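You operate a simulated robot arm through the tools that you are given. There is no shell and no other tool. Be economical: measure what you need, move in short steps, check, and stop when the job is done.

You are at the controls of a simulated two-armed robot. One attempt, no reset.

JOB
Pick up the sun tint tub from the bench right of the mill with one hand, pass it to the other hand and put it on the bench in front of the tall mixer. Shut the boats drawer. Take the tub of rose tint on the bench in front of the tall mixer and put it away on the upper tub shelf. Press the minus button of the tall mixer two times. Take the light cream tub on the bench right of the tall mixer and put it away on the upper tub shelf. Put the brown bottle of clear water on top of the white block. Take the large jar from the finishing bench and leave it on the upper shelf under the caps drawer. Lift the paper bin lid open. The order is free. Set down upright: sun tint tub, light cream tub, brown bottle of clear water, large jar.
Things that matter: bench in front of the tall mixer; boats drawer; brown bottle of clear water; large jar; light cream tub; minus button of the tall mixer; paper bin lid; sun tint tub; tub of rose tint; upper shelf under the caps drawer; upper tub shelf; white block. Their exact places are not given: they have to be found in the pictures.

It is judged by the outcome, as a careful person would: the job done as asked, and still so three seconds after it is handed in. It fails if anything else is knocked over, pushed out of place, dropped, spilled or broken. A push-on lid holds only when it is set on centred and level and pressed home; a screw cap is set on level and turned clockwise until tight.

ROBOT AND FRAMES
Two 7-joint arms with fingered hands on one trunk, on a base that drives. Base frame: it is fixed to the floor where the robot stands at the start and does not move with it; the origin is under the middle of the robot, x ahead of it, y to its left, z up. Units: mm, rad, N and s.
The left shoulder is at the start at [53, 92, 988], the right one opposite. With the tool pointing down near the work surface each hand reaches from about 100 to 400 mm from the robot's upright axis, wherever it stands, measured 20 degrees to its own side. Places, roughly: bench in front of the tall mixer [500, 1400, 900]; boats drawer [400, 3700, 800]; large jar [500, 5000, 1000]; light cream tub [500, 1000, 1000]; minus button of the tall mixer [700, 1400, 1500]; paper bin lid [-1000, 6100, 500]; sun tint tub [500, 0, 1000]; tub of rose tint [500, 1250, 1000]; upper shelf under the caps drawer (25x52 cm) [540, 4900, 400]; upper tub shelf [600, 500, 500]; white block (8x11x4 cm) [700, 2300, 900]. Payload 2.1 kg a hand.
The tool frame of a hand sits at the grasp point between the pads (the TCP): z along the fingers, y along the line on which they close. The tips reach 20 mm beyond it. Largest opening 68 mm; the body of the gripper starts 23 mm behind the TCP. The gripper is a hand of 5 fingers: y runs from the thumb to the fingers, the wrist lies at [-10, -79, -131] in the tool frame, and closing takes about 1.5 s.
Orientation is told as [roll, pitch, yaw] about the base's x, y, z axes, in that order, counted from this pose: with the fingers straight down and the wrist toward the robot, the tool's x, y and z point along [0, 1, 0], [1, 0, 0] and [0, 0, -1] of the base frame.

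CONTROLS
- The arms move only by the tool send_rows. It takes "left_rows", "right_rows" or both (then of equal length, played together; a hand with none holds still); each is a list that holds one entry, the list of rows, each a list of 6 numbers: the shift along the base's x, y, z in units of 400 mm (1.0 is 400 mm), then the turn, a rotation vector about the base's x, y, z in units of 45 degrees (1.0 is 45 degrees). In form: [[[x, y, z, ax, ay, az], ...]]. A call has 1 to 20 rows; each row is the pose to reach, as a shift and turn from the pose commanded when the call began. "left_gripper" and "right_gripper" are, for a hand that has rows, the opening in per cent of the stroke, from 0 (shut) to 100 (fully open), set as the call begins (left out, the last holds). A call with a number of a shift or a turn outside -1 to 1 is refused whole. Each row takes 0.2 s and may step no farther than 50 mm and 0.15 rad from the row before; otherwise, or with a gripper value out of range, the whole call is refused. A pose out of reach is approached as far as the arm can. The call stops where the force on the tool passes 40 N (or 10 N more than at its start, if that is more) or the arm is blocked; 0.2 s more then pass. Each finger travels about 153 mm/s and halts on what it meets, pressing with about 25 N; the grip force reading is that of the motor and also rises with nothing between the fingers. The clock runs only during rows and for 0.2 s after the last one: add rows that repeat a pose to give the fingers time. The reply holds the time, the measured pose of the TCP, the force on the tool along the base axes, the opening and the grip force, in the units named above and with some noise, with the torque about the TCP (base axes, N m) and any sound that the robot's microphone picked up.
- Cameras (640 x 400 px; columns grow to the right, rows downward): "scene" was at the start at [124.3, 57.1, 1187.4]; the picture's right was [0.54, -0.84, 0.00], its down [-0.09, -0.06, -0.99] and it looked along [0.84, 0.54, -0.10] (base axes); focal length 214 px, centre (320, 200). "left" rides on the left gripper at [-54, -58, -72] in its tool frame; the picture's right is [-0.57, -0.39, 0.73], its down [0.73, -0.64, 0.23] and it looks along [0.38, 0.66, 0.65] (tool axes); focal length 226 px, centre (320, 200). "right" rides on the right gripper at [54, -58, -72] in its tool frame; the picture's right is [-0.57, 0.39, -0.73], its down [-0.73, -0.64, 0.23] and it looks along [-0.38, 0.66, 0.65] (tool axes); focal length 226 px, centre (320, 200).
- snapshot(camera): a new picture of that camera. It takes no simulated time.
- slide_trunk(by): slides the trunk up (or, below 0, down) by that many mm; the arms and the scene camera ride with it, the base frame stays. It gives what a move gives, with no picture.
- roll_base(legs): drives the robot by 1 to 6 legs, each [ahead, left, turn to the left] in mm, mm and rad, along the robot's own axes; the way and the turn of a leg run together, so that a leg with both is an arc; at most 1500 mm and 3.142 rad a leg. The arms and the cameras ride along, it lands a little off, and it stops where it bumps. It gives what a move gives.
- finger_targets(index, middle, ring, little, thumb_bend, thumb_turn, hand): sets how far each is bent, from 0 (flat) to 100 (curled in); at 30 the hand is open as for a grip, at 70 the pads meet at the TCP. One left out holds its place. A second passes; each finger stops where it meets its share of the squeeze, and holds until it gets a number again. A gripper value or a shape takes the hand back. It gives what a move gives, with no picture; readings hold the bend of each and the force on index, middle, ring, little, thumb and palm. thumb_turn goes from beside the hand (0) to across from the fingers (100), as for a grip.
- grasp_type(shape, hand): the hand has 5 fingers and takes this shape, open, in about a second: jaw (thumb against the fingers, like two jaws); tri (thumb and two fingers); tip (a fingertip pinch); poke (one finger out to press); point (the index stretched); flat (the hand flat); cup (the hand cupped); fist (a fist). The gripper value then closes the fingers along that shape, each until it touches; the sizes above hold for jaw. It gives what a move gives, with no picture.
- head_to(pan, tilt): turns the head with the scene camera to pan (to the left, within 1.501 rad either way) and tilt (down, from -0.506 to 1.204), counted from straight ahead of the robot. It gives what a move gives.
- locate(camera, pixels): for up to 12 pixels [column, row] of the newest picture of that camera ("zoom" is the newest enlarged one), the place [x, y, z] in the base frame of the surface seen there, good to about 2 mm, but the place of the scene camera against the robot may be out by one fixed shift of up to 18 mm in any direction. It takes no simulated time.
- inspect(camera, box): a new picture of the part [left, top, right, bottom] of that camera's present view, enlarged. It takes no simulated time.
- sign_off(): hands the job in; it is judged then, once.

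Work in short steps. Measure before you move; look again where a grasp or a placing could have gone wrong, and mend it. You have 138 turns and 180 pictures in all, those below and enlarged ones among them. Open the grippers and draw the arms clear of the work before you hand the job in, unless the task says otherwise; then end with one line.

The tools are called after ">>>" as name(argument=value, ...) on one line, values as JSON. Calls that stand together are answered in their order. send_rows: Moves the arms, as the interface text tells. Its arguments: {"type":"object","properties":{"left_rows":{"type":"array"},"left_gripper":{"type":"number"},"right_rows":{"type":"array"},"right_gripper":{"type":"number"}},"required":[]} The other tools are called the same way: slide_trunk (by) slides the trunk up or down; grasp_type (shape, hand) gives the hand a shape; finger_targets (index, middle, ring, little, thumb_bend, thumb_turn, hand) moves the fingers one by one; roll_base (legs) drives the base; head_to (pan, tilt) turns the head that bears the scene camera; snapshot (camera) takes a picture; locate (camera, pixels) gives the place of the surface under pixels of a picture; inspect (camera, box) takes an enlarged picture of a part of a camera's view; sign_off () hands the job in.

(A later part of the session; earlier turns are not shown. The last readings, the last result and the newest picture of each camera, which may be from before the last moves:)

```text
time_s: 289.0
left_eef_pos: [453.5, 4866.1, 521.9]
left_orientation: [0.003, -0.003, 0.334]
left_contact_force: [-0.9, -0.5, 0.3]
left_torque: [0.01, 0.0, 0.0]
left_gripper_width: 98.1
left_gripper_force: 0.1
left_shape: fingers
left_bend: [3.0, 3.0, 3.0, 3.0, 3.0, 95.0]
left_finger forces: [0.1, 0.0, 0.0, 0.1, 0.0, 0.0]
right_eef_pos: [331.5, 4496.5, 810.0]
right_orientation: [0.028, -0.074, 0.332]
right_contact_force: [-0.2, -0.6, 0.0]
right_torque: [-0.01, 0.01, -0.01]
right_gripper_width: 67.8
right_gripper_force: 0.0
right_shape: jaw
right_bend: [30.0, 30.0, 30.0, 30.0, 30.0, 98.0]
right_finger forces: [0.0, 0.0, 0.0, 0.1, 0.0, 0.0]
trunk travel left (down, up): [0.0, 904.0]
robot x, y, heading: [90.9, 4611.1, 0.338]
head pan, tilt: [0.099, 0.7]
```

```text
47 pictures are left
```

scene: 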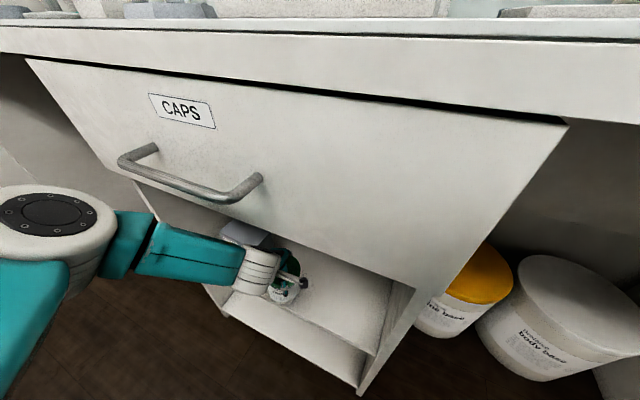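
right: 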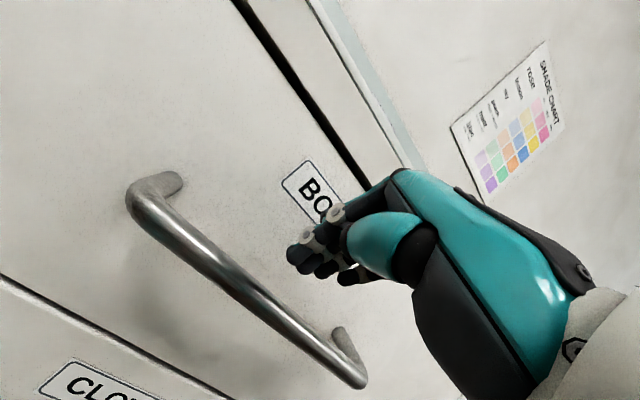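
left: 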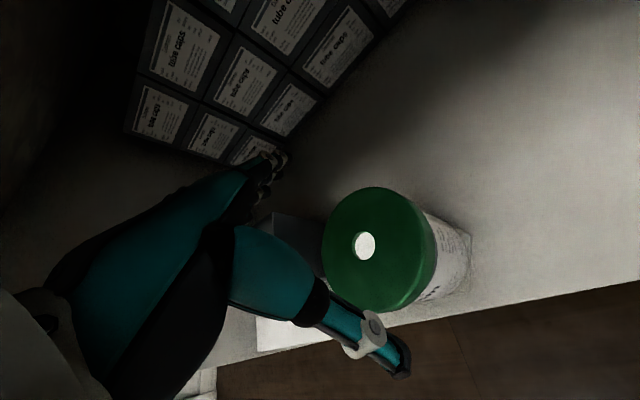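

The jar stands free. I back out, raise the trunk, turn to face the bins (+y), bring the left arm home by the side swing, and drive toward the paper bin.

>>> roll_base(legs=[[-283, 100, 0], [0, 0, 1.232]])

>>> slide_trunk(by=230)

>>> send_rows(left_rows=[[[-0.09, -0.03, 0.06, 0, 0, 0], [-0.18, -0.06, 0.12, 0, 0, 0], [-0.27, -0.1, 0.18, 0, 0, 0], [-0.36, -0.15, 0.24, 0, 0, 0], [-0.45, -0.2, 0.3, 0, 0, 0], [-0.54, -0.25, 0.36, 0, 0, 0], [-0.63, -0.3, 0.42, 0, 0, 0], [-0.72, -0.36, 0.48, 0, 0, 0], [-0.8, -0.42, 0.54, 0, 0, 0], [-0.88, -0.47, 0.6, 0, 0, 0], [-0.95, -0.5, 0.66, 0, 0, 0]]])

>>> send_rows(left_rows=[[[0.1, 0.01, 0.04, 0, 0, 0], [0.2, 0.02, 0.08, 0, 0, 0], [0.3, 0.04, 0.12, 0, 0, 0], [0.4, 0.06, 0.16, 0, 0, 0], [0.5, 0.07, 0.2, 0, 0, 0], [0.54, 0.07, 0.22, 0, 0, 0]]])

>>> roll_base(legs=[[700, 780, 0]])

>>> head_to(pan=0.0, tilt=0.7)

>>> snapshot(camera="scene")

```text
time_s: 294.1
left_eef_pos: [-329.9, 5039.3, 523.5]
left_orientation: [0.0, -0.004, 1.576]
left_contact_force: [0.7, 0.0, 0.3]
left_torque: [0.01, 0.0, -0.01]
left_gripper_width: 98.0
left_gripper_force: 0.0
left_shape: fingers
left_bend: [3.0, 3.0, 3.0, 3.0, 3.0, 95.0]
left_finger forces: [0.1, 0.1, 0.0, 0.1, 0.1, 0.1]
right_eef_pos: [-18.5, 4804.0, 810.2]
right_orientation: [0.026, -0.077, 1.574]
right_contact_force: [-0.7, 0.1, -0.4]
right_torque: [0.04, -0.02, 0.01]
right_gripper_width: 67.6
right_gripper_force: 0.1
right_shape: jaw
right_bend: [30.0, 30.0, 30.0, 30.0, 30.0, 98.0]
right_finger forces: [0.1, 0.0, 0.0, 0.0, 0.0, 0.0]
trunk travel left (down, up): [0.0, 904.0]
robot x, y, heading: [-209.2, 4616.8, 1.581]
head pan, tilt: [0.099, 0.7]
```

```text
time_s: 296.5
left_eef_pos: [-329.9, 5038.9, 771.9]
left_orientation: [0.001, -0.049, 1.577]
left_contact_force: [-0.8, 0.3, 0.2]
left_torque: [0.02, -0.03, 0.01]
left_gripper_width: 98.0
left_gripper_force: 0.1
left_shape: fingers
left_bend: [3.0, 3.0, 3.0, 3.0, 3.0, 95.0]
left_finger forces: [0.0, 0.1, 0.0, 0.0, 0.0, 0.0]
right_eef_pos: [-19.9, 4805.1, 1039.7]
right_orientation: [0.028, -0.077, 1.573]
right_contact_force: [0.5, 0.6, 0.1]
right_torque: [0.0, -0.03, 0.02]
right_gripper_width: 67.9
right_gripper_force: 0.0
right_shape: jaw
right_bend: [30.0, 30.0, 30.0, 30.0, 30.0, 98.0]
right_finger forces: [0.0, 0.1, 0.0, 0.0, 0.0, 0.1]
trunk travel left (down, up): [-230.0, 674.0]
robot x, y, heading: [-209.5, 4617.5, 1.579]
head pan, tilt: [0.099, 0.7]
```

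```text
time_s: 298.9
left_eef_pos: [-707.1, 4839.0, 1035.2]
left_orientation: [-0.002, -0.047, 1.577]
left_contact_force: [0.6, -0.2, -0.2]
left_torque: [0.0, 0.01, -0.01]
left_gripper_width: 98.0
left_gripper_force: 0.1
left_shape: fingers
left_bend: [3.0, 3.0, 3.0, 3.0, 3.0, 96.0]
left_finger forces: [0.0, 0.0, 0.1, 0.0, 0.0, 0.0]
right_eef_pos: [-17.9, 4804.9, 1039.6]
right_orientation: [0.026, -0.077, 1.575]
right_contact_force: [-1.0, -1.1, -0.2]
right_torque: [0.01, 0.0, 0.01]
right_gripper_width: 67.8
right_gripper_force: 0.1
right_shape: jaw
right_bend: [30.0, 30.0, 30.0, 30.0, 30.0, 98.0]
right_finger forces: [0.0, 0.0, 0.0, 0.0, 0.0, 0.1]
trunk travel left (down, up): [-230.0, 674.0]
robot x, y, heading: [-208.0, 4617.1, 1.585]
head pan, tilt: [0.099, 0.7]
```

```text
time_s: 300.3
left_eef_pos: [-493.7, 4867.2, 1124.1]
left_orientation: [-0.001, -0.05, 1.576]
left_contact_force: [0.2, 0.1, 0.1]
left_torque: [0.01, 0.0, 0.02]
left_gripper_width: 98.2
left_gripper_force: 0.0
left_shape: fingers
left_bend: [3.0, 3.0, 3.0, 3.0, 3.0, 96.0]
left_finger forces: [0.0, 0.0, 0.0, 0.0, 0.1, 0.0]
right_eef_pos: [-18.9, 4805.0, 1039.5]
right_orientation: [0.028, -0.077, 1.575]
right_contact_force: [0.7, -1.1, -0.1]
right_torque: [-0.04, 0.03, 0.01]
right_gripper_width: 67.9
right_gripper_force: 0.0
right_shape: jaw
right_bend: [30.0, 30.0, 30.0, 30.0, 30.0, 98.0]
right_finger forces: [0.0, 0.0, 0.1, 0.0, 0.1, 0.0]
trunk travel left (down, up): [-230.0, 674.0]
robot x, y, heading: [-209.6, 4617.5, 1.586]
head pan, tilt: [0.099, 0.7]
```

```text
time_s: 305.7
left_eef_pos: [-1280.7, 5559.8, 1123.1]
left_orientation: [0.0, -0.049, 1.566]
left_contact_force: [-0.4, -1.1, 0.0]
left_torque: [0.01, 0.03, 0.0]
left_gripper_width: 98.1
left_gripper_force: 0.0
left_shape: fingers
left_bend: [3.0, 3.0, 3.0, 3.0, 3.0, 96.0]
left_finger forces: [0.1, 0.0, 0.0, 0.0, 0.1, 0.0]
right_eef_pos: [-804.2, 5492.9, 1040.4]
right_orientation: [0.027, -0.075, 1.565]
right_contact_force: [0.1, 0.4, -0.3]
right_torque: [0.0, 0.02, 0.0]
right_gripper_width: 67.8
right_gripper_force: 0.1
right_shape: jaw
right_bend: [30.0, 30.0, 30.0, 30.0, 30.0, 98.0]
right_finger forces: [0.0, 0.0, 0.0, 0.0, 0.0, 0.0]
trunk travel left (down, up): [-230.0, 674.0]
robot x, y, heading: [-997.6, 5303.1, 1.573]
head pan, tilt: [0.099, 0.7]
```

```text
time_s: 306.4
left_eef_pos: [-1280.2, 5560.4, 1124.0]
left_orientation: [0.0, -0.051, 1.568]
left_contact_force: [0.2, 0.2, 0.0]
left_torque: [0.01, 0.02, 0.0]
left_gripper_width: 97.6
left_gripper_force: 0.1
left_shape: fingers
left_bend: [3.0, 3.0, 3.0, 3.0, 3.0, 96.0]
left_finger forces: [0.0, 0.1, 0.0, 0.0, 0.0, 0.1]
right_eef_pos: [-804.9, 5493.4, 1039.6]
right_orientation: [0.026, -0.078, 1.563]
right_contact_force: [0.7, 0.1, 0.0]
right_torque: [-0.02, 0.01, 0.0]
right_gripper_width: 67.6
right_gripper_force: 0.0
right_shape: jaw
right_bend: [30.0, 30.0, 30.0, 30.0, 30.0, 98.0]
right_finger forces: [0.0, 0.1, 0.0, 0.0, 0.0, 0.0]
trunk travel left (down, up): [-230.0, 674.0]
robot x, y, heading: [-997.2, 5304.6, 1.572]
head pan, tilt: [0.0, 0.7]
```

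```text
46 pictures are left
```

scene: 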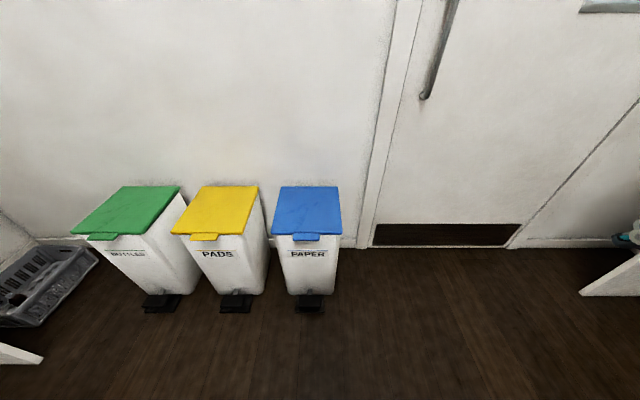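

Three bins; the paper bin has the blue lid (307,210) with a front tab at (306,237). I locate lid corners, tab and body.

>>> locate(camera="scene", pixels=[[306, 237], [300, 240], [313, 240], [306, 228], [277, 232], [340, 232], [282, 189], [337, 189], [308, 262], [308, 300], [306, 244]])

>>> inspect(camera="scene", box=[250, 180, 362, 250])

```text
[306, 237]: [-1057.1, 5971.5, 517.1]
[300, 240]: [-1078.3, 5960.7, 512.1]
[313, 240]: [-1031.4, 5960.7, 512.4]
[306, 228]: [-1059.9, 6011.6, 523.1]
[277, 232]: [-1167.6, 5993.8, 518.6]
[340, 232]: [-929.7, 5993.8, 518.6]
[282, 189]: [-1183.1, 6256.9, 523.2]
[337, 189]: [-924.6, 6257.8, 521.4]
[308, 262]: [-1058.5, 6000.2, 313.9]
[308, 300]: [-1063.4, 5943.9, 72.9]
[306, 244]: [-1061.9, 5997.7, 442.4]
```

```text
5.71 times, centred on (306, 215) of scene
```

zoom: 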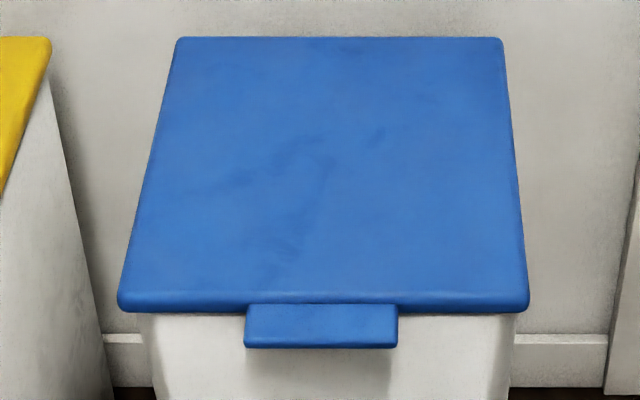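

The tab sticks out about 33 mm in front: x −1100…−1005, y from 5972, z ~505–517 (true). I shape the right hand flat, pitch it 45° so the fingers point forward, and lower it toward tab height.

>>> grasp_type(hand="right", shape="flat")

>>> send_rows(right_rows=[[[0, 0.04, -0.02, 0.17, 0, 0], [0, 0.08, -0.04, 0.34, 0, 0], [0, 0.12, -0.06, 0.51, 0, 0], [0, 0.16, -0.08, 0.68, 0, 0], [0, 0.2, -0.1, 0.85, 0, 0], [0, 0.25, -0.1, 1.0, 0, 0], [0, 0.25, -0.1, 1.0, 0, 0]]])

>>> slide_trunk(by=-228)

>>> send_rows(right_rows=[[[0, 0.02, -0.1, 0, 0, 0], [0, 0.04, -0.2, 0, 0, 0], [0, 0.06, -0.3, 0, 0, 0], [0, 0.08, -0.4, 0, 0, 0], [0, 0.1, -0.5, 0, 0, 0], [0, 0.1, -0.6, 0, 0, 0], [0, 0.1, -0.7, 0, 0, 0], [0, 0.1, -0.7, 0, 0, 0]]])

>>> snapshot(camera="scene")

>>> snapshot(camera="right")

```text
time_s: 307.3
left_eef_pos: [-1280.5, 5559.3, 1123.5]
left_orientation: [0.001, -0.051, 1.565]
left_contact_force: [-0.6, 0.4, -0.6]
left_torque: [0.0, 0.02, -0.02]
left_gripper_width: 97.8
left_gripper_force: 0.1
left_shape: fingers
left_bend: [3.0, 3.0, 3.0, 3.0, 3.0, 96.0]
left_finger forces: [0.0, 0.0, 0.1, 0.0, 0.0, 0.1]
right_eef_pos: [-804.3, 5493.2, 1040.3]
right_orientation: [0.026, -0.078, 1.564]
right_contact_force: [0.1, -0.1, 0.4]
right_torque: [-0.05, 0.0, 0.03]
right_gripper_width: 63.5
right_gripper_force: 0.1
right_shape: flat
right_bend: [0.0, 0.0, 0.0, 0.0, 39.0, 0.0]
right_finger forces: [0.1, 0.1, 0.0, 0.0, 0.1, 0.1]
trunk travel left (down, up): [-230.0, 674.0]
robot x, y, heading: [-1000.1, 5303.3, 1.573]
head pan, tilt: [0.0, 0.7]
```

```text
time_s: 308.9
left_eef_pos: [-1279.5, 5559.2, 1124.1]
left_orientation: [-0.002, -0.052, 1.568]
left_contact_force: [-0.7, 0.5, -1.0]
left_torque: [0.01, -0.02, 0.0]
left_gripper_width: 98.0
left_gripper_force: 0.1
left_shape: fingers
left_bend: [3.0, 3.0, 3.0, 3.0, 3.0, 96.0]
left_finger forces: [0.0, 0.0, 0.0, 0.0, 0.0, 0.0]
right_eef_pos: [-762.7, 5646.4, 1028.5]
right_orientation: [0.035, -0.861, 1.56]
right_contact_force: [-0.2, -0.2, 0.2]
right_torque: [0.02, -0.01, 0.04]
right_gripper_width: 63.4
right_gripper_force: 0.0
right_shape: flat
right_bend: [0.0, 0.0, 0.0, 0.0, 39.0, 0.0]
right_finger forces: [0.1, 0.0, 0.0, 0.0, 0.0, 0.0]
right hand out of reach, approached as far as the arm can: row 1, 2, 3, 4, 5, 6, 7
trunk travel left (down, up): [-230.0, 674.0]
robot x, y, heading: [-997.2, 5305.7, 1.566]
head pan, tilt: [0.0, 0.7]
```

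```text
time_s: 311.3
left_eef_pos: [-1280.1, 5560.5, 896.1]
left_orientation: [-0.001, -0.052, 1.567]
left_contact_force: [-0.2, 0.0, 0.2]
left_torque: [0.03, -0.01, 0.0]
left_gripper_width: 97.9
left_gripper_force: 0.2
left_shape: fingers
left_bend: [3.0, 3.0, 3.0, 3.0, 3.0, 96.0]
left_finger forces: [0.1, 0.0, 0.0, 0.0, 0.0, 0.0]
right_eef_pos: [-761.4, 5690.5, 742.5]
right_orientation: [0.032, -0.67, 1.564]
right_contact_force: [-0.2, -0.1, -0.1]
right_torque: [-0.02, -0.01, 0.01]
right_gripper_width: 63.3
right_gripper_force: 0.1
right_shape: flat
right_bend: [0.0, 0.0, 0.0, 0.0, 39.0, 0.0]
right_finger forces: [0.0, 0.0, 0.0, 0.1, 0.0, 0.0]
trunk travel left (down, up): [-2.0, 902.0]
robot x, y, heading: [-996.8, 5306.3, 1.566]
head pan, tilt: [0.0, 0.7]
```

```text
time_s: 313.1
left_eef_pos: [-1279.0, 5560.7, 895.6]
left_orientation: [-0.001, -0.052, 1.568]
left_contact_force: [0.6, -0.3, -0.2]
left_torque: [-0.03, -0.01, 0.0]
left_gripper_width: 98.1
left_gripper_force: 0.1
left_shape: fingers
left_bend: [3.0, 3.0, 3.0, 3.0, 3.0, 96.0]
left_finger forces: [0.0, 0.1, 0.0, 0.0, 0.1, 0.0]
right_eef_pos: [-762.4, 5698.0, 701.1]
right_orientation: [0.033, -0.671, 1.565]
right_contact_force: [0.2, 0.5, 0.0]
right_torque: [0.01, 0.02, -0.02]
right_gripper_width: 63.7
right_gripper_force: 0.1
right_shape: flat
right_bend: [0.0, 0.0, 0.0, 0.0, 39.0, 0.0]
right_finger forces: [0.1, 0.0, 0.1, 0.1, 0.1, 0.1]
right hand out of reach, approached as far as the arm can: row 2, 3, 4, 5, 6, 7, 8
trunk travel left (down, up): [-2.0, 902.0]
robot x, y, heading: [-997.5, 5307.3, 1.568]
head pan, tilt: [0.0, 0.7]
```

```text
44 pictures are left
```

scene: 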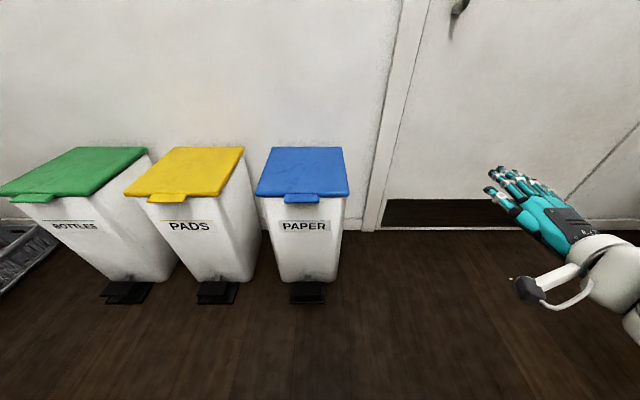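

```text
43 pictures are left
```

right: 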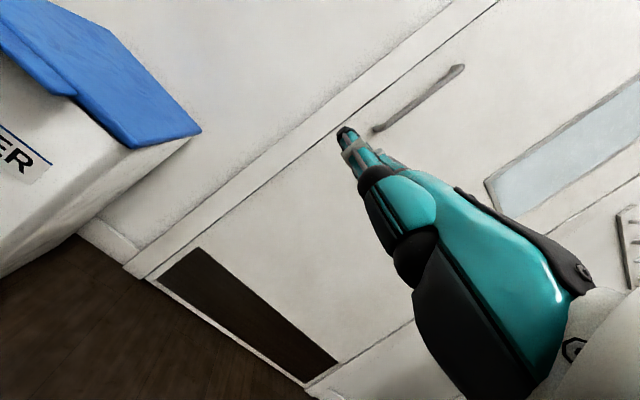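

The right arm can't get low in this pose. The left arm is in its clean home pose, so I use that: shape flat, pitch 45°, and lower.

>>> grasp_type(hand="left", shape="flat")

>>> send_rows(left_rows=[[[0.05, 0.04, -0.08, 0, 0, 0], [0.1, 0.08, -0.16, 0, 0, 0], [0.15, 0.12, -0.24, 0, 0, 0], [0.2, 0.16, -0.32, 0, 0, 0], [0.25, 0.2, -0.4, 0, 0, 0], [0.3, 0.24, -0.48, 0, 0, 0], [0.33, 0.28, -0.56, 0, 0, 0], [0.33, 0.28, -0.66, 0, 0, 0], [0.33, 0.28, -0.76, 0, 0, 0], [0.33, 0.28, -0.84, 0, 0, 0], [0.33, 0.28, -0.84, 0, 0, 0]]])

>>> send_rows(left_rows=[[[0, 0.02, 0, 0.15, 0, 0], [0, 0.04, 0, 0.3, 0, 0], [0, 0.06, 0, 0.45, 0, 0], [0, 0.08, 0, 0.6, 0, 0], [0, 0.1, 0, 0.75, 0, 0], [0, 0.12, 0, 0.9, 0, 0], [0, 0.12, 0, 0.9, 0, 0]]])

>>> snapshot(camera="scene")

>>> snapshot(camera="left")

```text
time_s: 314.0
left_eef_pos: [-1280.0, 5559.7, 894.6]
left_orientation: [0.0, -0.05, 1.567]
left_contact_force: [0.7, -1.1, 0.9]
left_torque: [-0.04, 0.0, 0.0]
left_gripper_width: 63.4
left_gripper_force: 0.1
left_shape: flat
left_bend: [0.0, 0.0, 0.0, 0.0, 39.0, 0.0]
left_finger forces: [0.0, 0.0, 0.1, 0.0, 0.0, 0.0]
right_eef_pos: [-762.9, 5697.8, 700.5]
right_orientation: [0.03, -0.669, 1.563]
right_contact_force: [0.8, -0.2, -0.5]
right_torque: [0.0, -0.03, -0.01]
right_gripper_width: 63.4
right_gripper_force: 0.1
right_shape: flat
right_bend: [0.0, 0.0, 0.0, 0.0, 39.0, 0.0]
right_finger forces: [0.0, 0.0, 0.0, 0.0, 0.0, 0.1]
trunk travel left (down, up): [-2.0, 902.0]
robot x, y, heading: [-994.3, 5304.8, 1.57]
head pan, tilt: [0.0, 0.7]
```

```text
time_s: 316.4
left_eef_pos: [-1146.1, 5669.7, 559.4]
left_orientation: [0.001, -0.051, 1.568]
left_contact_force: [-0.2, -0.3, -0.4]
left_torque: [-0.01, 0.02, 0.03]
left_gripper_width: 63.5
left_gripper_force: 0.1
left_shape: flat
left_bend: [0.0, 0.0, 0.0, 0.0, 39.0, 0.0]
left_finger forces: [0.0, 0.0, 0.0, 0.0, 0.1, 0.1]
right_eef_pos: [-762.8, 5696.3, 701.2]
right_orientation: [0.031, -0.67, 1.564]
right_contact_force: [0.4, 0.0, -0.1]
right_torque: [0.01, 0.01, -0.01]
right_gripper_width: 63.5
right_gripper_force: 0.1
right_shape: flat
right_bend: [0.0, 0.0, 0.0, 0.0, 39.0, 0.0]
right_finger forces: [0.0, 0.1, 0.1, 0.0, 0.1, 0.0]
trunk travel left (down, up): [-2.0, 902.0]
robot x, y, heading: [-997.5, 5307.4, 1.574]
head pan, tilt: [0.0, 0.7]
```

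```text
time_s: 318.0
left_eef_pos: [-1147.4, 5718.9, 559.5]
left_orientation: [0.004, -0.756, 1.567]
left_contact_force: [-0.9, -0.6, -0.6]
left_torque: [0.01, 0.07, 0.0]
left_gripper_width: 63.3
left_gripper_force: 0.1
left_shape: flat
left_bend: [0.0, 0.0, 0.0, 0.0, 39.0, 0.0]
left_finger forces: [0.0, 0.0, 0.1, 0.1, 0.0, 0.0]
right_eef_pos: [-762.6, 5697.2, 701.3]
right_orientation: [0.032, -0.67, 1.563]
right_contact_force: [0.3, 0.3, 0.8]
right_torque: [0.01, -0.01, 0.0]
right_gripper_width: 63.4
right_gripper_force: 0.0
right_shape: flat
right_bend: [0.0, 0.0, 0.0, 0.0, 39.0, 0.0]
right_finger forces: [0.0, 0.0, 0.1, 0.0, 0.0, 0.0]
trunk travel left (down, up): [-2.0, 902.0]
robot x, y, heading: [-995.9, 5309.5, 1.571]
head pan, tilt: [0.0, 0.7]
```

```text
42 pictures are left
```

scene: 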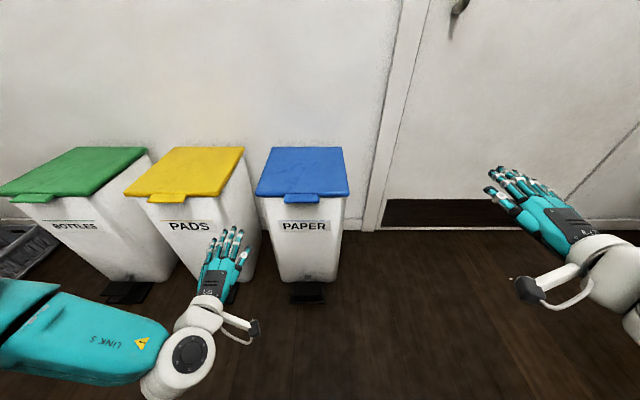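

```text
41 pictures are left
```

left: 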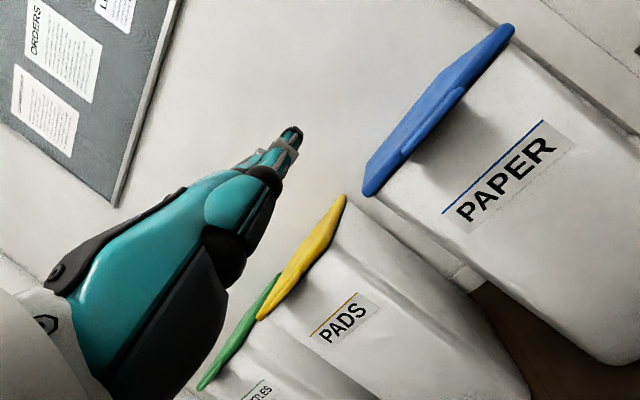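

The left hand works in this pose. I locate its fingertips and the tab precisely.

>>> locate(camera="left", pixels=[[293, 132], [288, 150], [265, 175], [220, 210], [440, 110], [462, 90], [408, 150], [435, 125], [400, 160], [470, 160]])

>>> locate(camera="scene", pixels=[[239, 229], [229, 230], [222, 240], [215, 275], [302, 199], [288, 200], [315, 200]])

>>> inspect(camera="left", box=[340, 20, 560, 230])

```text
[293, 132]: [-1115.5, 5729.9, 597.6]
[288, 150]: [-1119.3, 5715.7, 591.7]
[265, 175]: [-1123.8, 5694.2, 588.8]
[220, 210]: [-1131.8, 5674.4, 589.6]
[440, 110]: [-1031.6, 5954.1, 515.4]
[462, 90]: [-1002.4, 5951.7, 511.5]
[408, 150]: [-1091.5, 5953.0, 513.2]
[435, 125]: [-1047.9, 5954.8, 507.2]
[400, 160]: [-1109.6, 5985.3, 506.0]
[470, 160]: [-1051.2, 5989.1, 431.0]
```

```text
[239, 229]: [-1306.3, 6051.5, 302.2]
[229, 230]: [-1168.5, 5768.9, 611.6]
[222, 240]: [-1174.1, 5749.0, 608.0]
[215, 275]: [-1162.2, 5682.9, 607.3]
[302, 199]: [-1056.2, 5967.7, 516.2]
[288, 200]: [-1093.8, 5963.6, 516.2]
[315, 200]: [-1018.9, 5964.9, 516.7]
```

```text
1.90 times, centred on (450, 125) of left
```

zoom: 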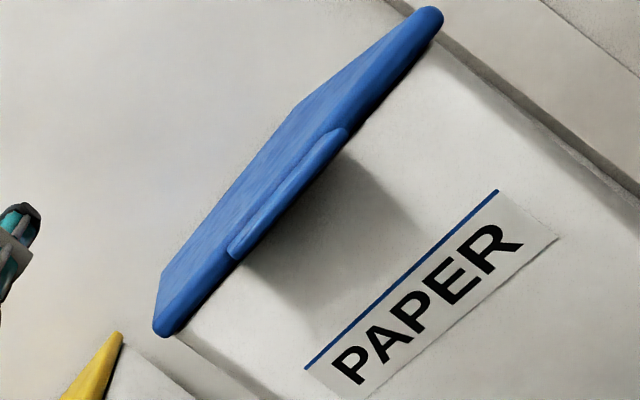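

Tab: x −1091…−1002, front y 5953, underside z≈505, bin body at y 5989. Fingertips are at TCP +61 forward, +52 up. I lower the hand 118 mm, shift the base right 100, and check before going under the tab.

>>> send_rows(left_rows=[[[0, 0, -0.08, 0, 0, 0], [0, 0, -0.16, 0, 0, 0], [0, 0, -0.24, 0, 0, 0], [0, 0, -0.295, 0, 0, 0], [0, 0, -0.295, 0, 0, 0]]])

>>> roll_base(legs=[[120, -100, 0]])

>>> snapshot(camera="left")

>>> snapshot(camera="scene")

```text
time_s: 319.2
left_eef_pos: [-1176.9, 5726.1, 513.7]
left_orientation: [0.003, -0.755, 1.565]
left_contact_force: [0.2, -0.4, 0.6]
left_torque: [0.01, -0.02, -0.03]
left_gripper_width: 63.3
left_gripper_force: 0.0
left_shape: flat
left_bend: [0.0, 0.0, 0.0, 0.0, 39.0, 0.0]
left_finger forces: [0.0, 0.0, 0.0, 0.0, 0.0, 0.1]
left hand out of reach, approached as far as the arm can: row 2, 3, 4, 5
right_eef_pos: [-761.7, 5696.3, 700.5]
right_orientation: [0.031, -0.669, 1.563]
right_contact_force: [-1.1, -0.7, 0.1]
right_torque: [-0.01, 0.01, 0.02]
right_gripper_width: 63.2
right_gripper_force: 0.0
right_shape: flat
right_bend: [0.0, 0.0, 0.0, 0.0, 39.0, 0.0]
right_finger forces: [0.0, 0.0, 0.0, 0.0, 0.0, 0.1]
trunk travel left (down, up): [-2.0, 902.0]
robot x, y, heading: [-997.0, 5308.2, 1.569]
head pan, tilt: [0.0, 0.7]
```

```text
time_s: 320.6
left_eef_pos: [-1075.8, 5844.9, 516.2]
left_orientation: [0.002, -0.755, 1.564]
left_contact_force: [0.7, -0.5, -0.2]
left_torque: [0.02, 0.0, 0.01]
left_gripper_width: 63.6
left_gripper_force: 0.0
left_shape: flat
left_bend: [0.0, 0.0, 0.0, 0.0, 39.0, 0.0]
left_finger forces: [0.0, 0.0, 0.1, 0.0, 0.0, 0.0]
right_eef_pos: [-660.7, 5816.4, 701.5]
right_orientation: [0.032, -0.669, 1.562]
right_contact_force: [0.3, -0.1, -1.0]
right_torque: [-0.01, -0.01, 0.01]
right_gripper_width: 63.3
right_gripper_force: 0.2
right_shape: flat
right_bend: [0.0, 0.0, 0.0, 0.0, 39.0, 0.0]
right_finger forces: [0.0, 0.0, 0.1, 0.0, 0.0, 0.1]
trunk travel left (down, up): [-2.0, 902.0]
robot x, y, heading: [-895.4, 5426.9, 1.569]
head pan, tilt: [0.0, 0.7]
```

```text
39 pictures are left
```

left: 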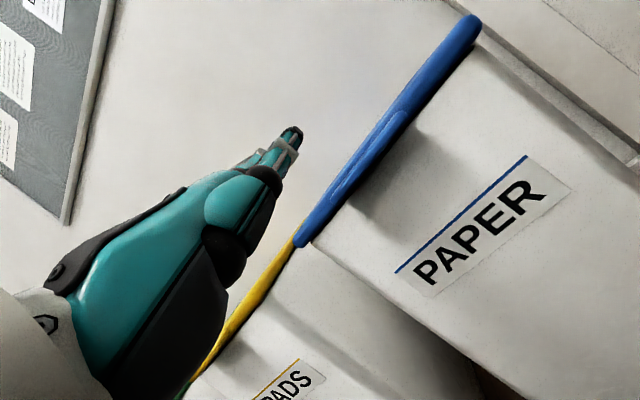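

```text
38 pictures are left
```

scene: 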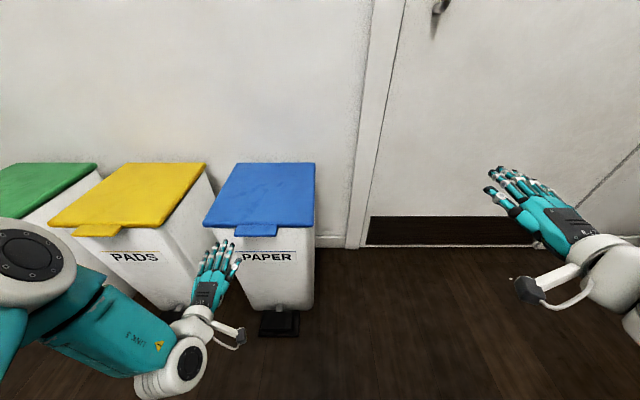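

The arm bottoms out at z≈515 in this tilt, too high. With the hand upright (pitch 0) it reaches lower, and the flat fingers then slope 45° down under the tab, which suits the opening lid. I turn it back, lower to z 490 and move in under the tab.

>>> send_rows(left_rows=[[[0, -0.02, 0, -0.17, 0, 0], [0, -0.04, 0, -0.34, 0, 0], [0, -0.05, -0.01, -0.51, 0, 0], [0, -0.05, -0.03, -0.68, 0, 0], [0, -0.05, -0.05, -0.85, 0, 0], [0, -0.05, -0.065, -0.961, 0, 0], [0, -0.05, -0.065, -0.961, 0, 0]]])

>>> snapshot(camera="left")

>>> locate(camera="left", pixels=[[293, 132], [288, 150], [265, 175]])

>>> snapshot(camera="scene")

```text
time_s: 322.2
left_eef_pos: [-1076.8, 5825.8, 488.9]
left_orientation: [-0.001, -0.002, 1.566]
left_contact_force: [-0.1, 1.3, 0.6]
left_torque: [-0.02, 0.06, 0.01]
left_gripper_width: 0.0
left_gripper_force: 0.0
left_shape: flat
left_bend: [0.0, 0.0, 0.0, 0.0, 39.0, 0.0]
left_finger forces: [0.0, 0.1, 0.1, 0.0, 0.0, 0.0]
right_eef_pos: [-661.0, 5817.3, 701.3]
right_orientation: [0.031, -0.669, 1.564]
right_contact_force: [-0.6, 0.6, -0.1]
right_torque: [0.01, 0.01, 0.01]
right_gripper_width: 63.6
right_gripper_force: 0.1
right_shape: flat
right_bend: [0.0, 0.0, 0.0, 0.0, 39.0, 0.0]
right_finger forces: [0.1, 0.1, 0.1, 0.0, 0.1, 0.0]
trunk travel left (down, up): [-2.0, 902.0]
robot x, y, heading: [-899.1, 5427.3, 1.569]
head pan, tilt: [0.0, 0.7]
```

```text
37 pictures are left
```

left: 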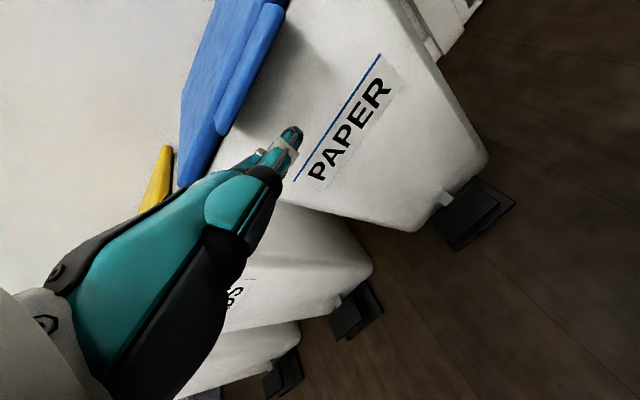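

```text
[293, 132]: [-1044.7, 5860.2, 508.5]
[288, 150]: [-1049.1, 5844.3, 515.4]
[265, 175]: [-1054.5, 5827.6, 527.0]
```

```text
36 pictures are left
```

scene: 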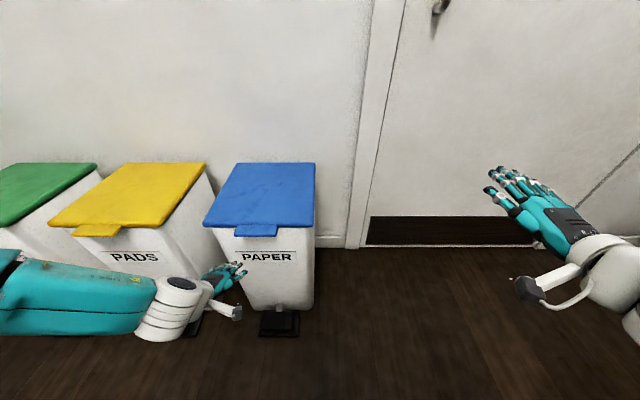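

Index tip reads (5860, 508): a bit high. I tilt the hand 0.3 rad further down and lower it, then move in under the tab (forward 92, right 30), and start raising the trunk.

>>> send_rows(left_rows=[[[0, 0, -0.01, -0.15, 0, 0], [0, 0, -0.02, -0.3, 0, 0], [0, 0, -0.03, -0.4, 0, 0], [0, 0, -0.03, -0.4, 0, 0]]])

>>> roll_base(legs=[[0, -30, 0], [92, 0, 0]])

>>> snapshot(camera="left")

>>> slide_trunk(by=60)

>>> snapshot(camera="left")

>>> snapshot(camera="scene")

```text
time_s: 323.2
left_eef_pos: [-1076.6, 5825.1, 477.0]
left_orientation: [-0.002, 0.311, 1.565]
left_contact_force: [-0.2, -0.2, -0.1]
left_torque: [0.02, -0.02, -0.02]
left_gripper_width: 0.0
left_gripper_force: 0.0
left_shape: flat
left_bend: [0.0, 0.0, 0.0, 0.0, 39.0, 0.0]
left_finger forces: [0.0, 0.1, 0.0, 0.1, 0.0, 0.0]
right_eef_pos: [-661.2, 5816.4, 701.8]
right_orientation: [0.032, -0.671, 1.564]
right_contact_force: [0.0, 0.2, -0.1]
right_torque: [0.02, 0.03, -0.02]
right_gripper_width: 63.2
right_gripper_force: 0.1
right_shape: flat
right_bend: [0.0, 0.0, 0.0, 0.0, 39.0, 0.0]
right_finger forces: [0.1, 0.1, 0.0, 0.0, 0.1, 0.0]
trunk travel left (down, up): [-2.0, 902.0]
robot x, y, heading: [-898.3, 5425.4, 1.566]
head pan, tilt: [0.0, 0.7]
```

```text
time_s: 324.9
left_eef_pos: [-1047.9, 5915.2, 476.1]
left_orientation: [-0.001, 0.321, 1.567]
left_contact_force: [0.9, -10.5, -1.3]
left_torque: [0.31, 0.05, -0.01]
left_gripper_width: 0.0
left_gripper_force: 0.0
left_shape: flat
left_bend: [0.0, 0.0, 0.0, 0.0, 39.0, 0.0]
left_finger forces: [0.0, 1.4, 0.1, 0.1, 0.0, 8.8]
right_eef_pos: [-631.6, 5911.9, 701.3]
right_orientation: [0.031, -0.67, 1.565]
right_contact_force: [-0.2, -0.1, -1.0]
right_torque: [-0.01, -0.02, 0.0]
right_gripper_width: 63.4
right_gripper_force: 0.1
right_shape: flat
right_bend: [0.0, 0.0, 0.0, 0.0, 39.0, 0.0]
right_finger forces: [0.1, 0.1, 0.0, 0.0, 0.0, 0.0]
trunk travel left (down, up): [-2.0, 902.0]
robot x, y, heading: [-865.9, 5520.2, 1.572]
head pan, tilt: [0.0, 0.7]
stopped in leg 2: the robot was blocked; the commanded pose is now the measured one
```

```text
35 pictures are left
```

left: 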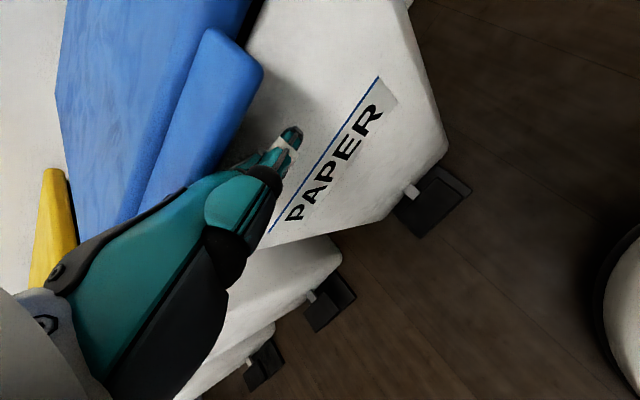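

```text
time_s: 325.9
left_eef_pos: [-1047.2, 5916.2, 536.3]
left_orientation: [-0.002, 0.322, 1.567]
left_contact_force: [0.7, -1.7, 0.7]
left_torque: [0.02, -0.02, 0.02]
left_gripper_width: 0.0
left_gripper_force: 0.0
left_shape: flat
left_bend: [0.0, 0.0, 0.0, 0.0, 39.0, 0.0]
left_finger forces: [0.1, 1.6, 0.0, 0.0, 0.0, 0.0]
right_eef_pos: [-632.9, 5911.7, 761.7]
right_orientation: [0.033, -0.668, 1.566]
right_contact_force: [0.5, -0.6, -0.5]
right_torque: [-0.01, 0.01, -0.02]
right_gripper_width: 63.5
right_gripper_force: 0.1
right_shape: flat
right_bend: [0.0, 0.0, 0.0, 0.0, 39.0, 0.0]
right_finger forces: [0.0, 0.0, 0.0, 0.1, 0.0, 0.0]
trunk travel left (down, up): [-62.0, 842.0]
robot x, y, heading: [-867.6, 5523.4, 1.574]
head pan, tilt: [0.0, 0.7]
```

```text
34 pictures are left
```

left: 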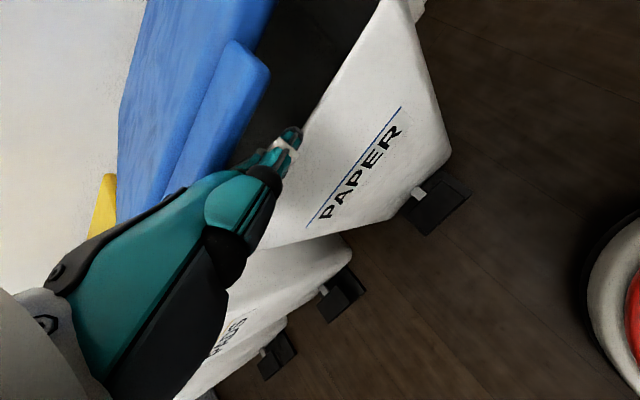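

```text
33 pictures are left
```

scene: 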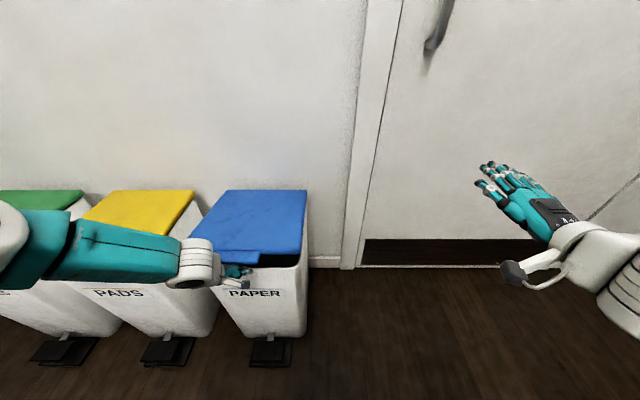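

The lid is lifting on the fingers. I continue the arc: trunk up with small forward steps.

>>> slide_trunk(by=70)

>>> roll_base(legs=[[30, 0, 0]])

>>> slide_trunk(by=60)

>>> roll_base(legs=[[45, 0, 0]])

>>> snapshot(camera="scene")

>>> snapshot(camera="left")

```text
time_s: 327.0
left_eef_pos: [-1047.0, 5917.0, 605.5]
left_orientation: [-0.002, 0.321, 1.567]
left_contact_force: [0.2, -1.1, -1.2]
left_torque: [-0.02, 0.01, 0.01]
left_gripper_width: 0.0
left_gripper_force: 0.0
left_shape: flat
left_bend: [0.0, 0.0, 0.0, 0.0, 39.0, 0.0]
left_finger forces: [0.0, 1.1, 0.1, 0.0, 0.1, 0.0]
right_eef_pos: [-632.0, 5912.2, 830.6]
right_orientation: [0.031, -0.669, 1.565]
right_contact_force: [0.6, 0.2, 0.3]
right_torque: [0.01, -0.01, -0.01]
right_gripper_width: 63.1
right_gripper_force: 0.1
right_shape: flat
right_bend: [0.0, 0.0, 0.0, 0.0, 39.0, 0.0]
right_finger forces: [0.1, 0.1, 0.1, 0.0, 0.1, 0.1]
trunk travel left (down, up): [-132.0, 772.0]
robot x, y, heading: [-867.6, 5524.2, 1.578]
head pan, tilt: [0.0, 0.7]
```

```text
time_s: 327.8
left_eef_pos: [-1045.8, 5947.6, 606.2]
left_orientation: [-0.002, 0.32, 1.568]
left_contact_force: [0.3, -1.9, -0.3]
left_torque: [0.01, 0.0, 0.0]
left_gripper_width: 0.1
left_gripper_force: 0.1
left_shape: flat
left_bend: [0.0, 0.0, 0.0, 0.0, 39.0, 0.0]
left_finger forces: [0.0, 0.0, 0.0, 0.0, 0.1, 0.8]
right_eef_pos: [-631.8, 5941.7, 831.0]
right_orientation: [0.03, -0.67, 1.566]
right_contact_force: [-0.1, -0.3, -0.2]
right_torque: [0.03, 0.0, -0.03]
right_gripper_width: 63.4
right_gripper_force: 0.1
right_shape: flat
right_bend: [0.0, 0.0, 0.0, 0.0, 39.0, 0.0]
right_finger forces: [0.0, 0.0, 0.0, 0.1, 0.0, 0.1]
trunk travel left (down, up): [-132.0, 772.0]
robot x, y, heading: [-865.6, 5549.1, 1.573]
head pan, tilt: [0.0, 0.7]
```

```text
time_s: 328.8
left_eef_pos: [-1047.0, 5946.8, 669.2]
left_orientation: [-0.004, 0.31, 1.567]
left_contact_force: [-0.4, -0.7, -0.1]
left_torque: [0.0, 0.01, 0.02]
left_gripper_width: 0.1
left_gripper_force: 0.0
left_shape: flat
left_bend: [0.0, 0.0, 0.0, 0.0, 39.0, 0.0]
left_finger forces: [0.1, 0.8, 0.1, 0.0, 0.0, 0.0]
right_eef_pos: [-632.3, 5942.0, 891.6]
right_orientation: [0.031, -0.667, 1.566]
right_contact_force: [1.2, 0.2, 0.0]
right_torque: [-0.01, 0.02, 0.01]
right_gripper_width: 63.4
right_gripper_force: 0.0
right_shape: flat
right_bend: [0.0, 0.0, 0.0, 0.0, 39.0, 0.0]
right_finger forces: [0.0, 0.0, 0.0, 0.0, 0.1, 0.0]
trunk travel left (down, up): [-192.0, 712.0]
robot x, y, heading: [-864.1, 5550.9, 1.575]
head pan, tilt: [0.0, 0.7]
```

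```text
time_s: 329.7
left_eef_pos: [-1049.1, 5993.0, 670.8]
left_orientation: [-0.004, 0.311, 1.57]
left_contact_force: [-0.5, -0.8, -0.9]
left_torque: [-0.03, 0.01, 0.0]
left_gripper_width: 0.0
left_gripper_force: 0.0
left_shape: flat
left_bend: [0.0, 0.0, 0.0, 0.0, 39.0, 0.0]
left_finger forces: [0.0, 0.0, 0.0, 0.0, 0.1, 0.6]
right_eef_pos: [-632.6, 5988.1, 890.1]
right_orientation: [0.032, -0.672, 1.565]
right_contact_force: [-0.7, 0.2, -0.4]
right_torque: [-0.01, 0.01, 0.0]
right_gripper_width: 63.5
right_gripper_force: 0.1
right_shape: flat
right_bend: [0.0, 0.0, 0.0, 0.0, 39.0, 0.0]
right_finger forces: [0.0, 0.1, 0.0, 0.0, 0.0, 0.0]
trunk travel left (down, up): [-192.0, 712.0]
robot x, y, heading: [-868.5, 5594.6, 1.573]
head pan, tilt: [0.0, 0.7]
```

```text
32 pictures are left
```

scene: 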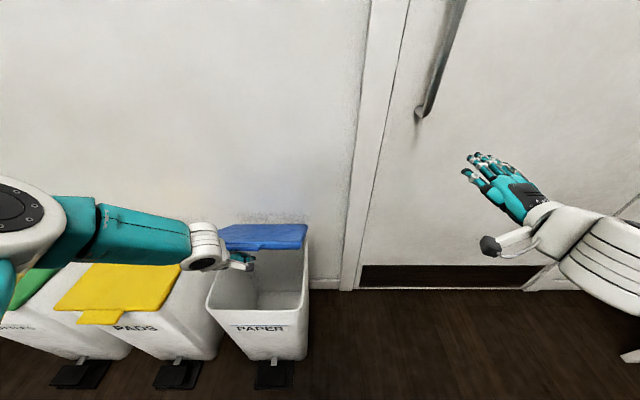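

```text
31 pictures are left
```

left: 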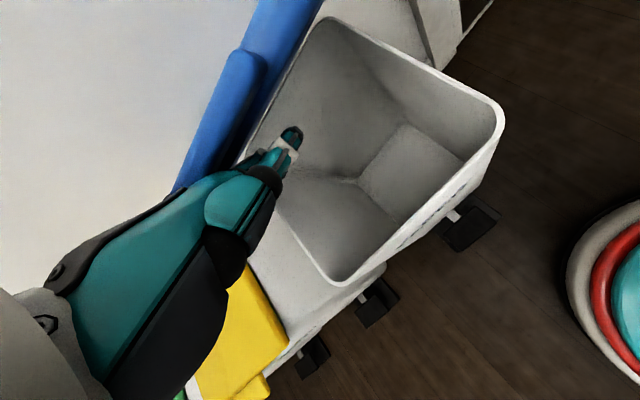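

The lid is about 45° open. I pull the right hand back from the door first, then keep raising and moving forward.

>>> send_rows(right_rows=[[[0.02, -0.08, 0, -0.1, 0, 0], [0.04, -0.16, 0, -0.2, 0, 0], [0.06, -0.24, 0, -0.3, 0, 0], [0.08, -0.32, 0, -0.4, 0, 0], [0.1, -0.4, 0, -0.5, 0, 0], [0.12, -0.48, 0, -0.6, 0, 0]]])

>>> slide_trunk(by=55)

>>> roll_base(legs=[[60, 0, 0]])

>>> slide_trunk(by=40)

>>> roll_base(legs=[[60, 0, 0]])

>>> snapshot(camera="scene")

>>> snapshot(camera="left")

```text
time_s: 331.1
left_eef_pos: [-1048.7, 5992.2, 670.1]
left_orientation: [-0.003, 0.31, 1.569]
left_contact_force: [0.2, 0.7, 0.0]
left_torque: [0.01, 0.02, 0.01]
left_gripper_width: 0.1
left_gripper_force: 0.0
left_shape: flat
left_bend: [0.0, 0.0, 0.0, 0.0, 39.0, 0.0]
left_finger forces: [0.1, 0.0, 0.0, 0.0, 0.0, 0.7]
right_eef_pos: [-577.8, 5859.5, 896.4]
right_orientation: [0.022, -0.327, 1.557]
right_contact_force: [-0.6, 0.4, -0.1]
right_torque: [-0.02, 0.01, 0.0]
right_gripper_width: 63.2
right_gripper_force: 0.1
right_shape: flat
right_bend: [0.0, 0.0, 0.0, 0.0, 39.0, 0.0]
right_finger forces: [0.1, 0.0, 0.0, 0.0, 0.1, 0.1]
right hand out of reach, approached as far as the arm can: row 3, 4, 5, 6
trunk travel left (down, up): [-192.0, 712.0]
robot x, y, heading: [-865.8, 5597.1, 1.573]
head pan, tilt: [0.0, 0.7]
```

```text
time_s: 332.1
left_eef_pos: [-1047.6, 5994.1, 736.5]
left_orientation: [-0.003, 0.278, 1.567]
left_contact_force: [1.1, -0.1, 0.5]
left_torque: [-0.01, -0.01, 0.02]
left_gripper_width: 0.0
left_gripper_force: 0.1
left_shape: flat
left_bend: [0.0, 0.0, 0.0, 0.0, 39.0, 0.0]
left_finger forces: [0.0, 0.5, 0.0, 0.0, 0.0, 0.0]
right_eef_pos: [-575.5, 5861.8, 950.3]
right_orientation: [0.021, -0.326, 1.558]
right_contact_force: [-0.1, -0.5, 0.6]
right_torque: [-0.01, -0.01, -0.02]
right_gripper_width: 63.4
right_gripper_force: 0.0
right_shape: flat
right_bend: [0.0, 0.0, 0.0, 0.0, 39.0, 0.0]
right_finger forces: [0.0, 0.0, 0.0, 0.0, 0.0, 0.0]
trunk travel left (down, up): [-247.0, 657.0]
robot x, y, heading: [-868.6, 5596.9, 1.576]
head pan, tilt: [0.0, 0.7]
```

```text
time_s: 333.1
left_eef_pos: [-1049.2, 6054.1, 736.6]
left_orientation: [-0.002, 0.276, 1.568]
left_contact_force: [0.2, -1.0, -0.4]
left_torque: [0.03, 0.0, -0.01]
left_gripper_width: 0.2
left_gripper_force: 0.0
left_shape: flat
left_bend: [0.0, 0.0, 0.0, 0.0, 39.0, 0.0]
left_finger forces: [0.0, 0.3, 0.0, 0.1, 0.0, 0.1]
right_eef_pos: [-576.3, 5921.1, 949.3]
right_orientation: [0.02, -0.325, 1.559]
right_contact_force: [0.6, 0.0, 0.5]
right_torque: [0.02, 0.0, -0.03]
right_gripper_width: 63.3
right_gripper_force: 0.1
right_shape: flat
right_bend: [0.0, 0.0, 0.0, 0.0, 39.0, 0.0]
right_finger forces: [0.0, 0.0, 0.1, 0.0, 0.1, 0.0]
trunk travel left (down, up): [-247.0, 657.0]
robot x, y, heading: [-866.4, 5658.7, 1.573]
head pan, tilt: [0.0, 0.7]
```

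```text
time_s: 333.9
left_eef_pos: [-1048.0, 6053.8, 786.7]
left_orientation: [-0.004, 0.26, 1.567]
left_contact_force: [-0.1, -0.9, 0.2]
left_torque: [0.02, 0.0, 0.02]
left_gripper_width: 0.1
left_gripper_force: 0.0
left_shape: flat
left_bend: [0.0, 1.0, 0.0, 0.0, 39.0, 0.0]
left_finger forces: [0.0, 0.3, 0.0, 0.1, 0.1, 0.0]
right_eef_pos: [-576.6, 5921.5, 990.9]
right_orientation: [0.02, -0.327, 1.559]
right_contact_force: [0.3, -0.6, 0.6]
right_torque: [0.05, 0.0, 0.01]
right_gripper_width: 63.3
right_gripper_force: 0.1
right_shape: flat
right_bend: [0.0, 0.0, 0.0, 0.0, 39.0, 0.0]
right_finger forces: [0.1, 0.0, 0.0, 0.0, 0.1, 0.1]
trunk travel left (down, up): [-287.0, 617.0]
robot x, y, heading: [-868.5, 5655.6, 1.572]
head pan, tilt: [0.0, 0.7]
```

```text
time_s: 334.9
left_eef_pos: [-1049.1, 6114.3, 787.2]
left_orientation: [-0.003, 0.256, 1.567]
left_contact_force: [0.2, -2.5, 10.5]
left_torque: [1.01, 0.08, 0.01]
left_gripper_width: 0.2
left_gripper_force: 0.1
left_shape: flat
left_bend: [0.0, 0.0, 0.0, 0.0, 39.0, 0.0]
left_finger forces: [0.0, 12.9, 0.0, 0.0, 0.0, 0.1]
right_eef_pos: [-576.5, 5979.6, 992.3]
right_orientation: [0.022, -0.328, 1.559]
right_contact_force: [-0.5, 0.4, 0.0]
right_torque: [-0.02, 0.01, -0.01]
right_gripper_width: 63.5
right_gripper_force: 0.1
right_shape: flat
right_bend: [0.0, 0.0, 0.0, 0.0, 39.0, 0.0]
right_finger forces: [0.0, 0.0, 0.1, 0.0, 0.0, 0.0]
trunk travel left (down, up): [-287.0, 617.0]
robot x, y, heading: [-865.4, 5717.7, 1.574]
head pan, tilt: [0.0, 0.7]
```

```text
30 pictures are left
```

scene: 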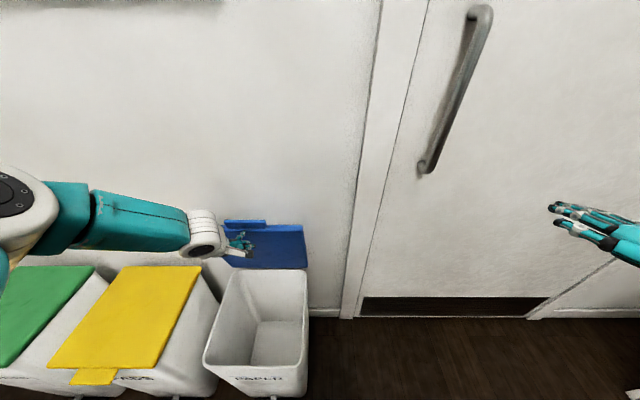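

```text
29 pictures are left
```

left: 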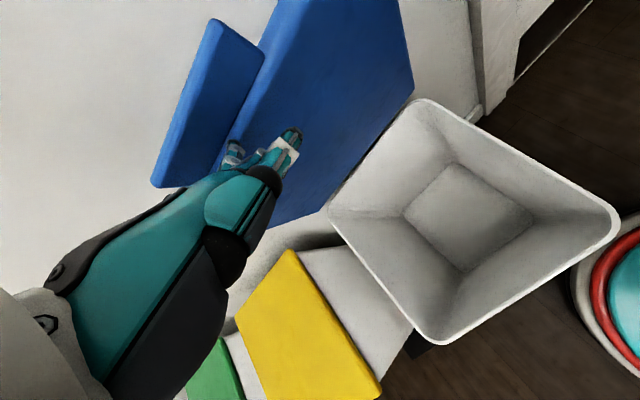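

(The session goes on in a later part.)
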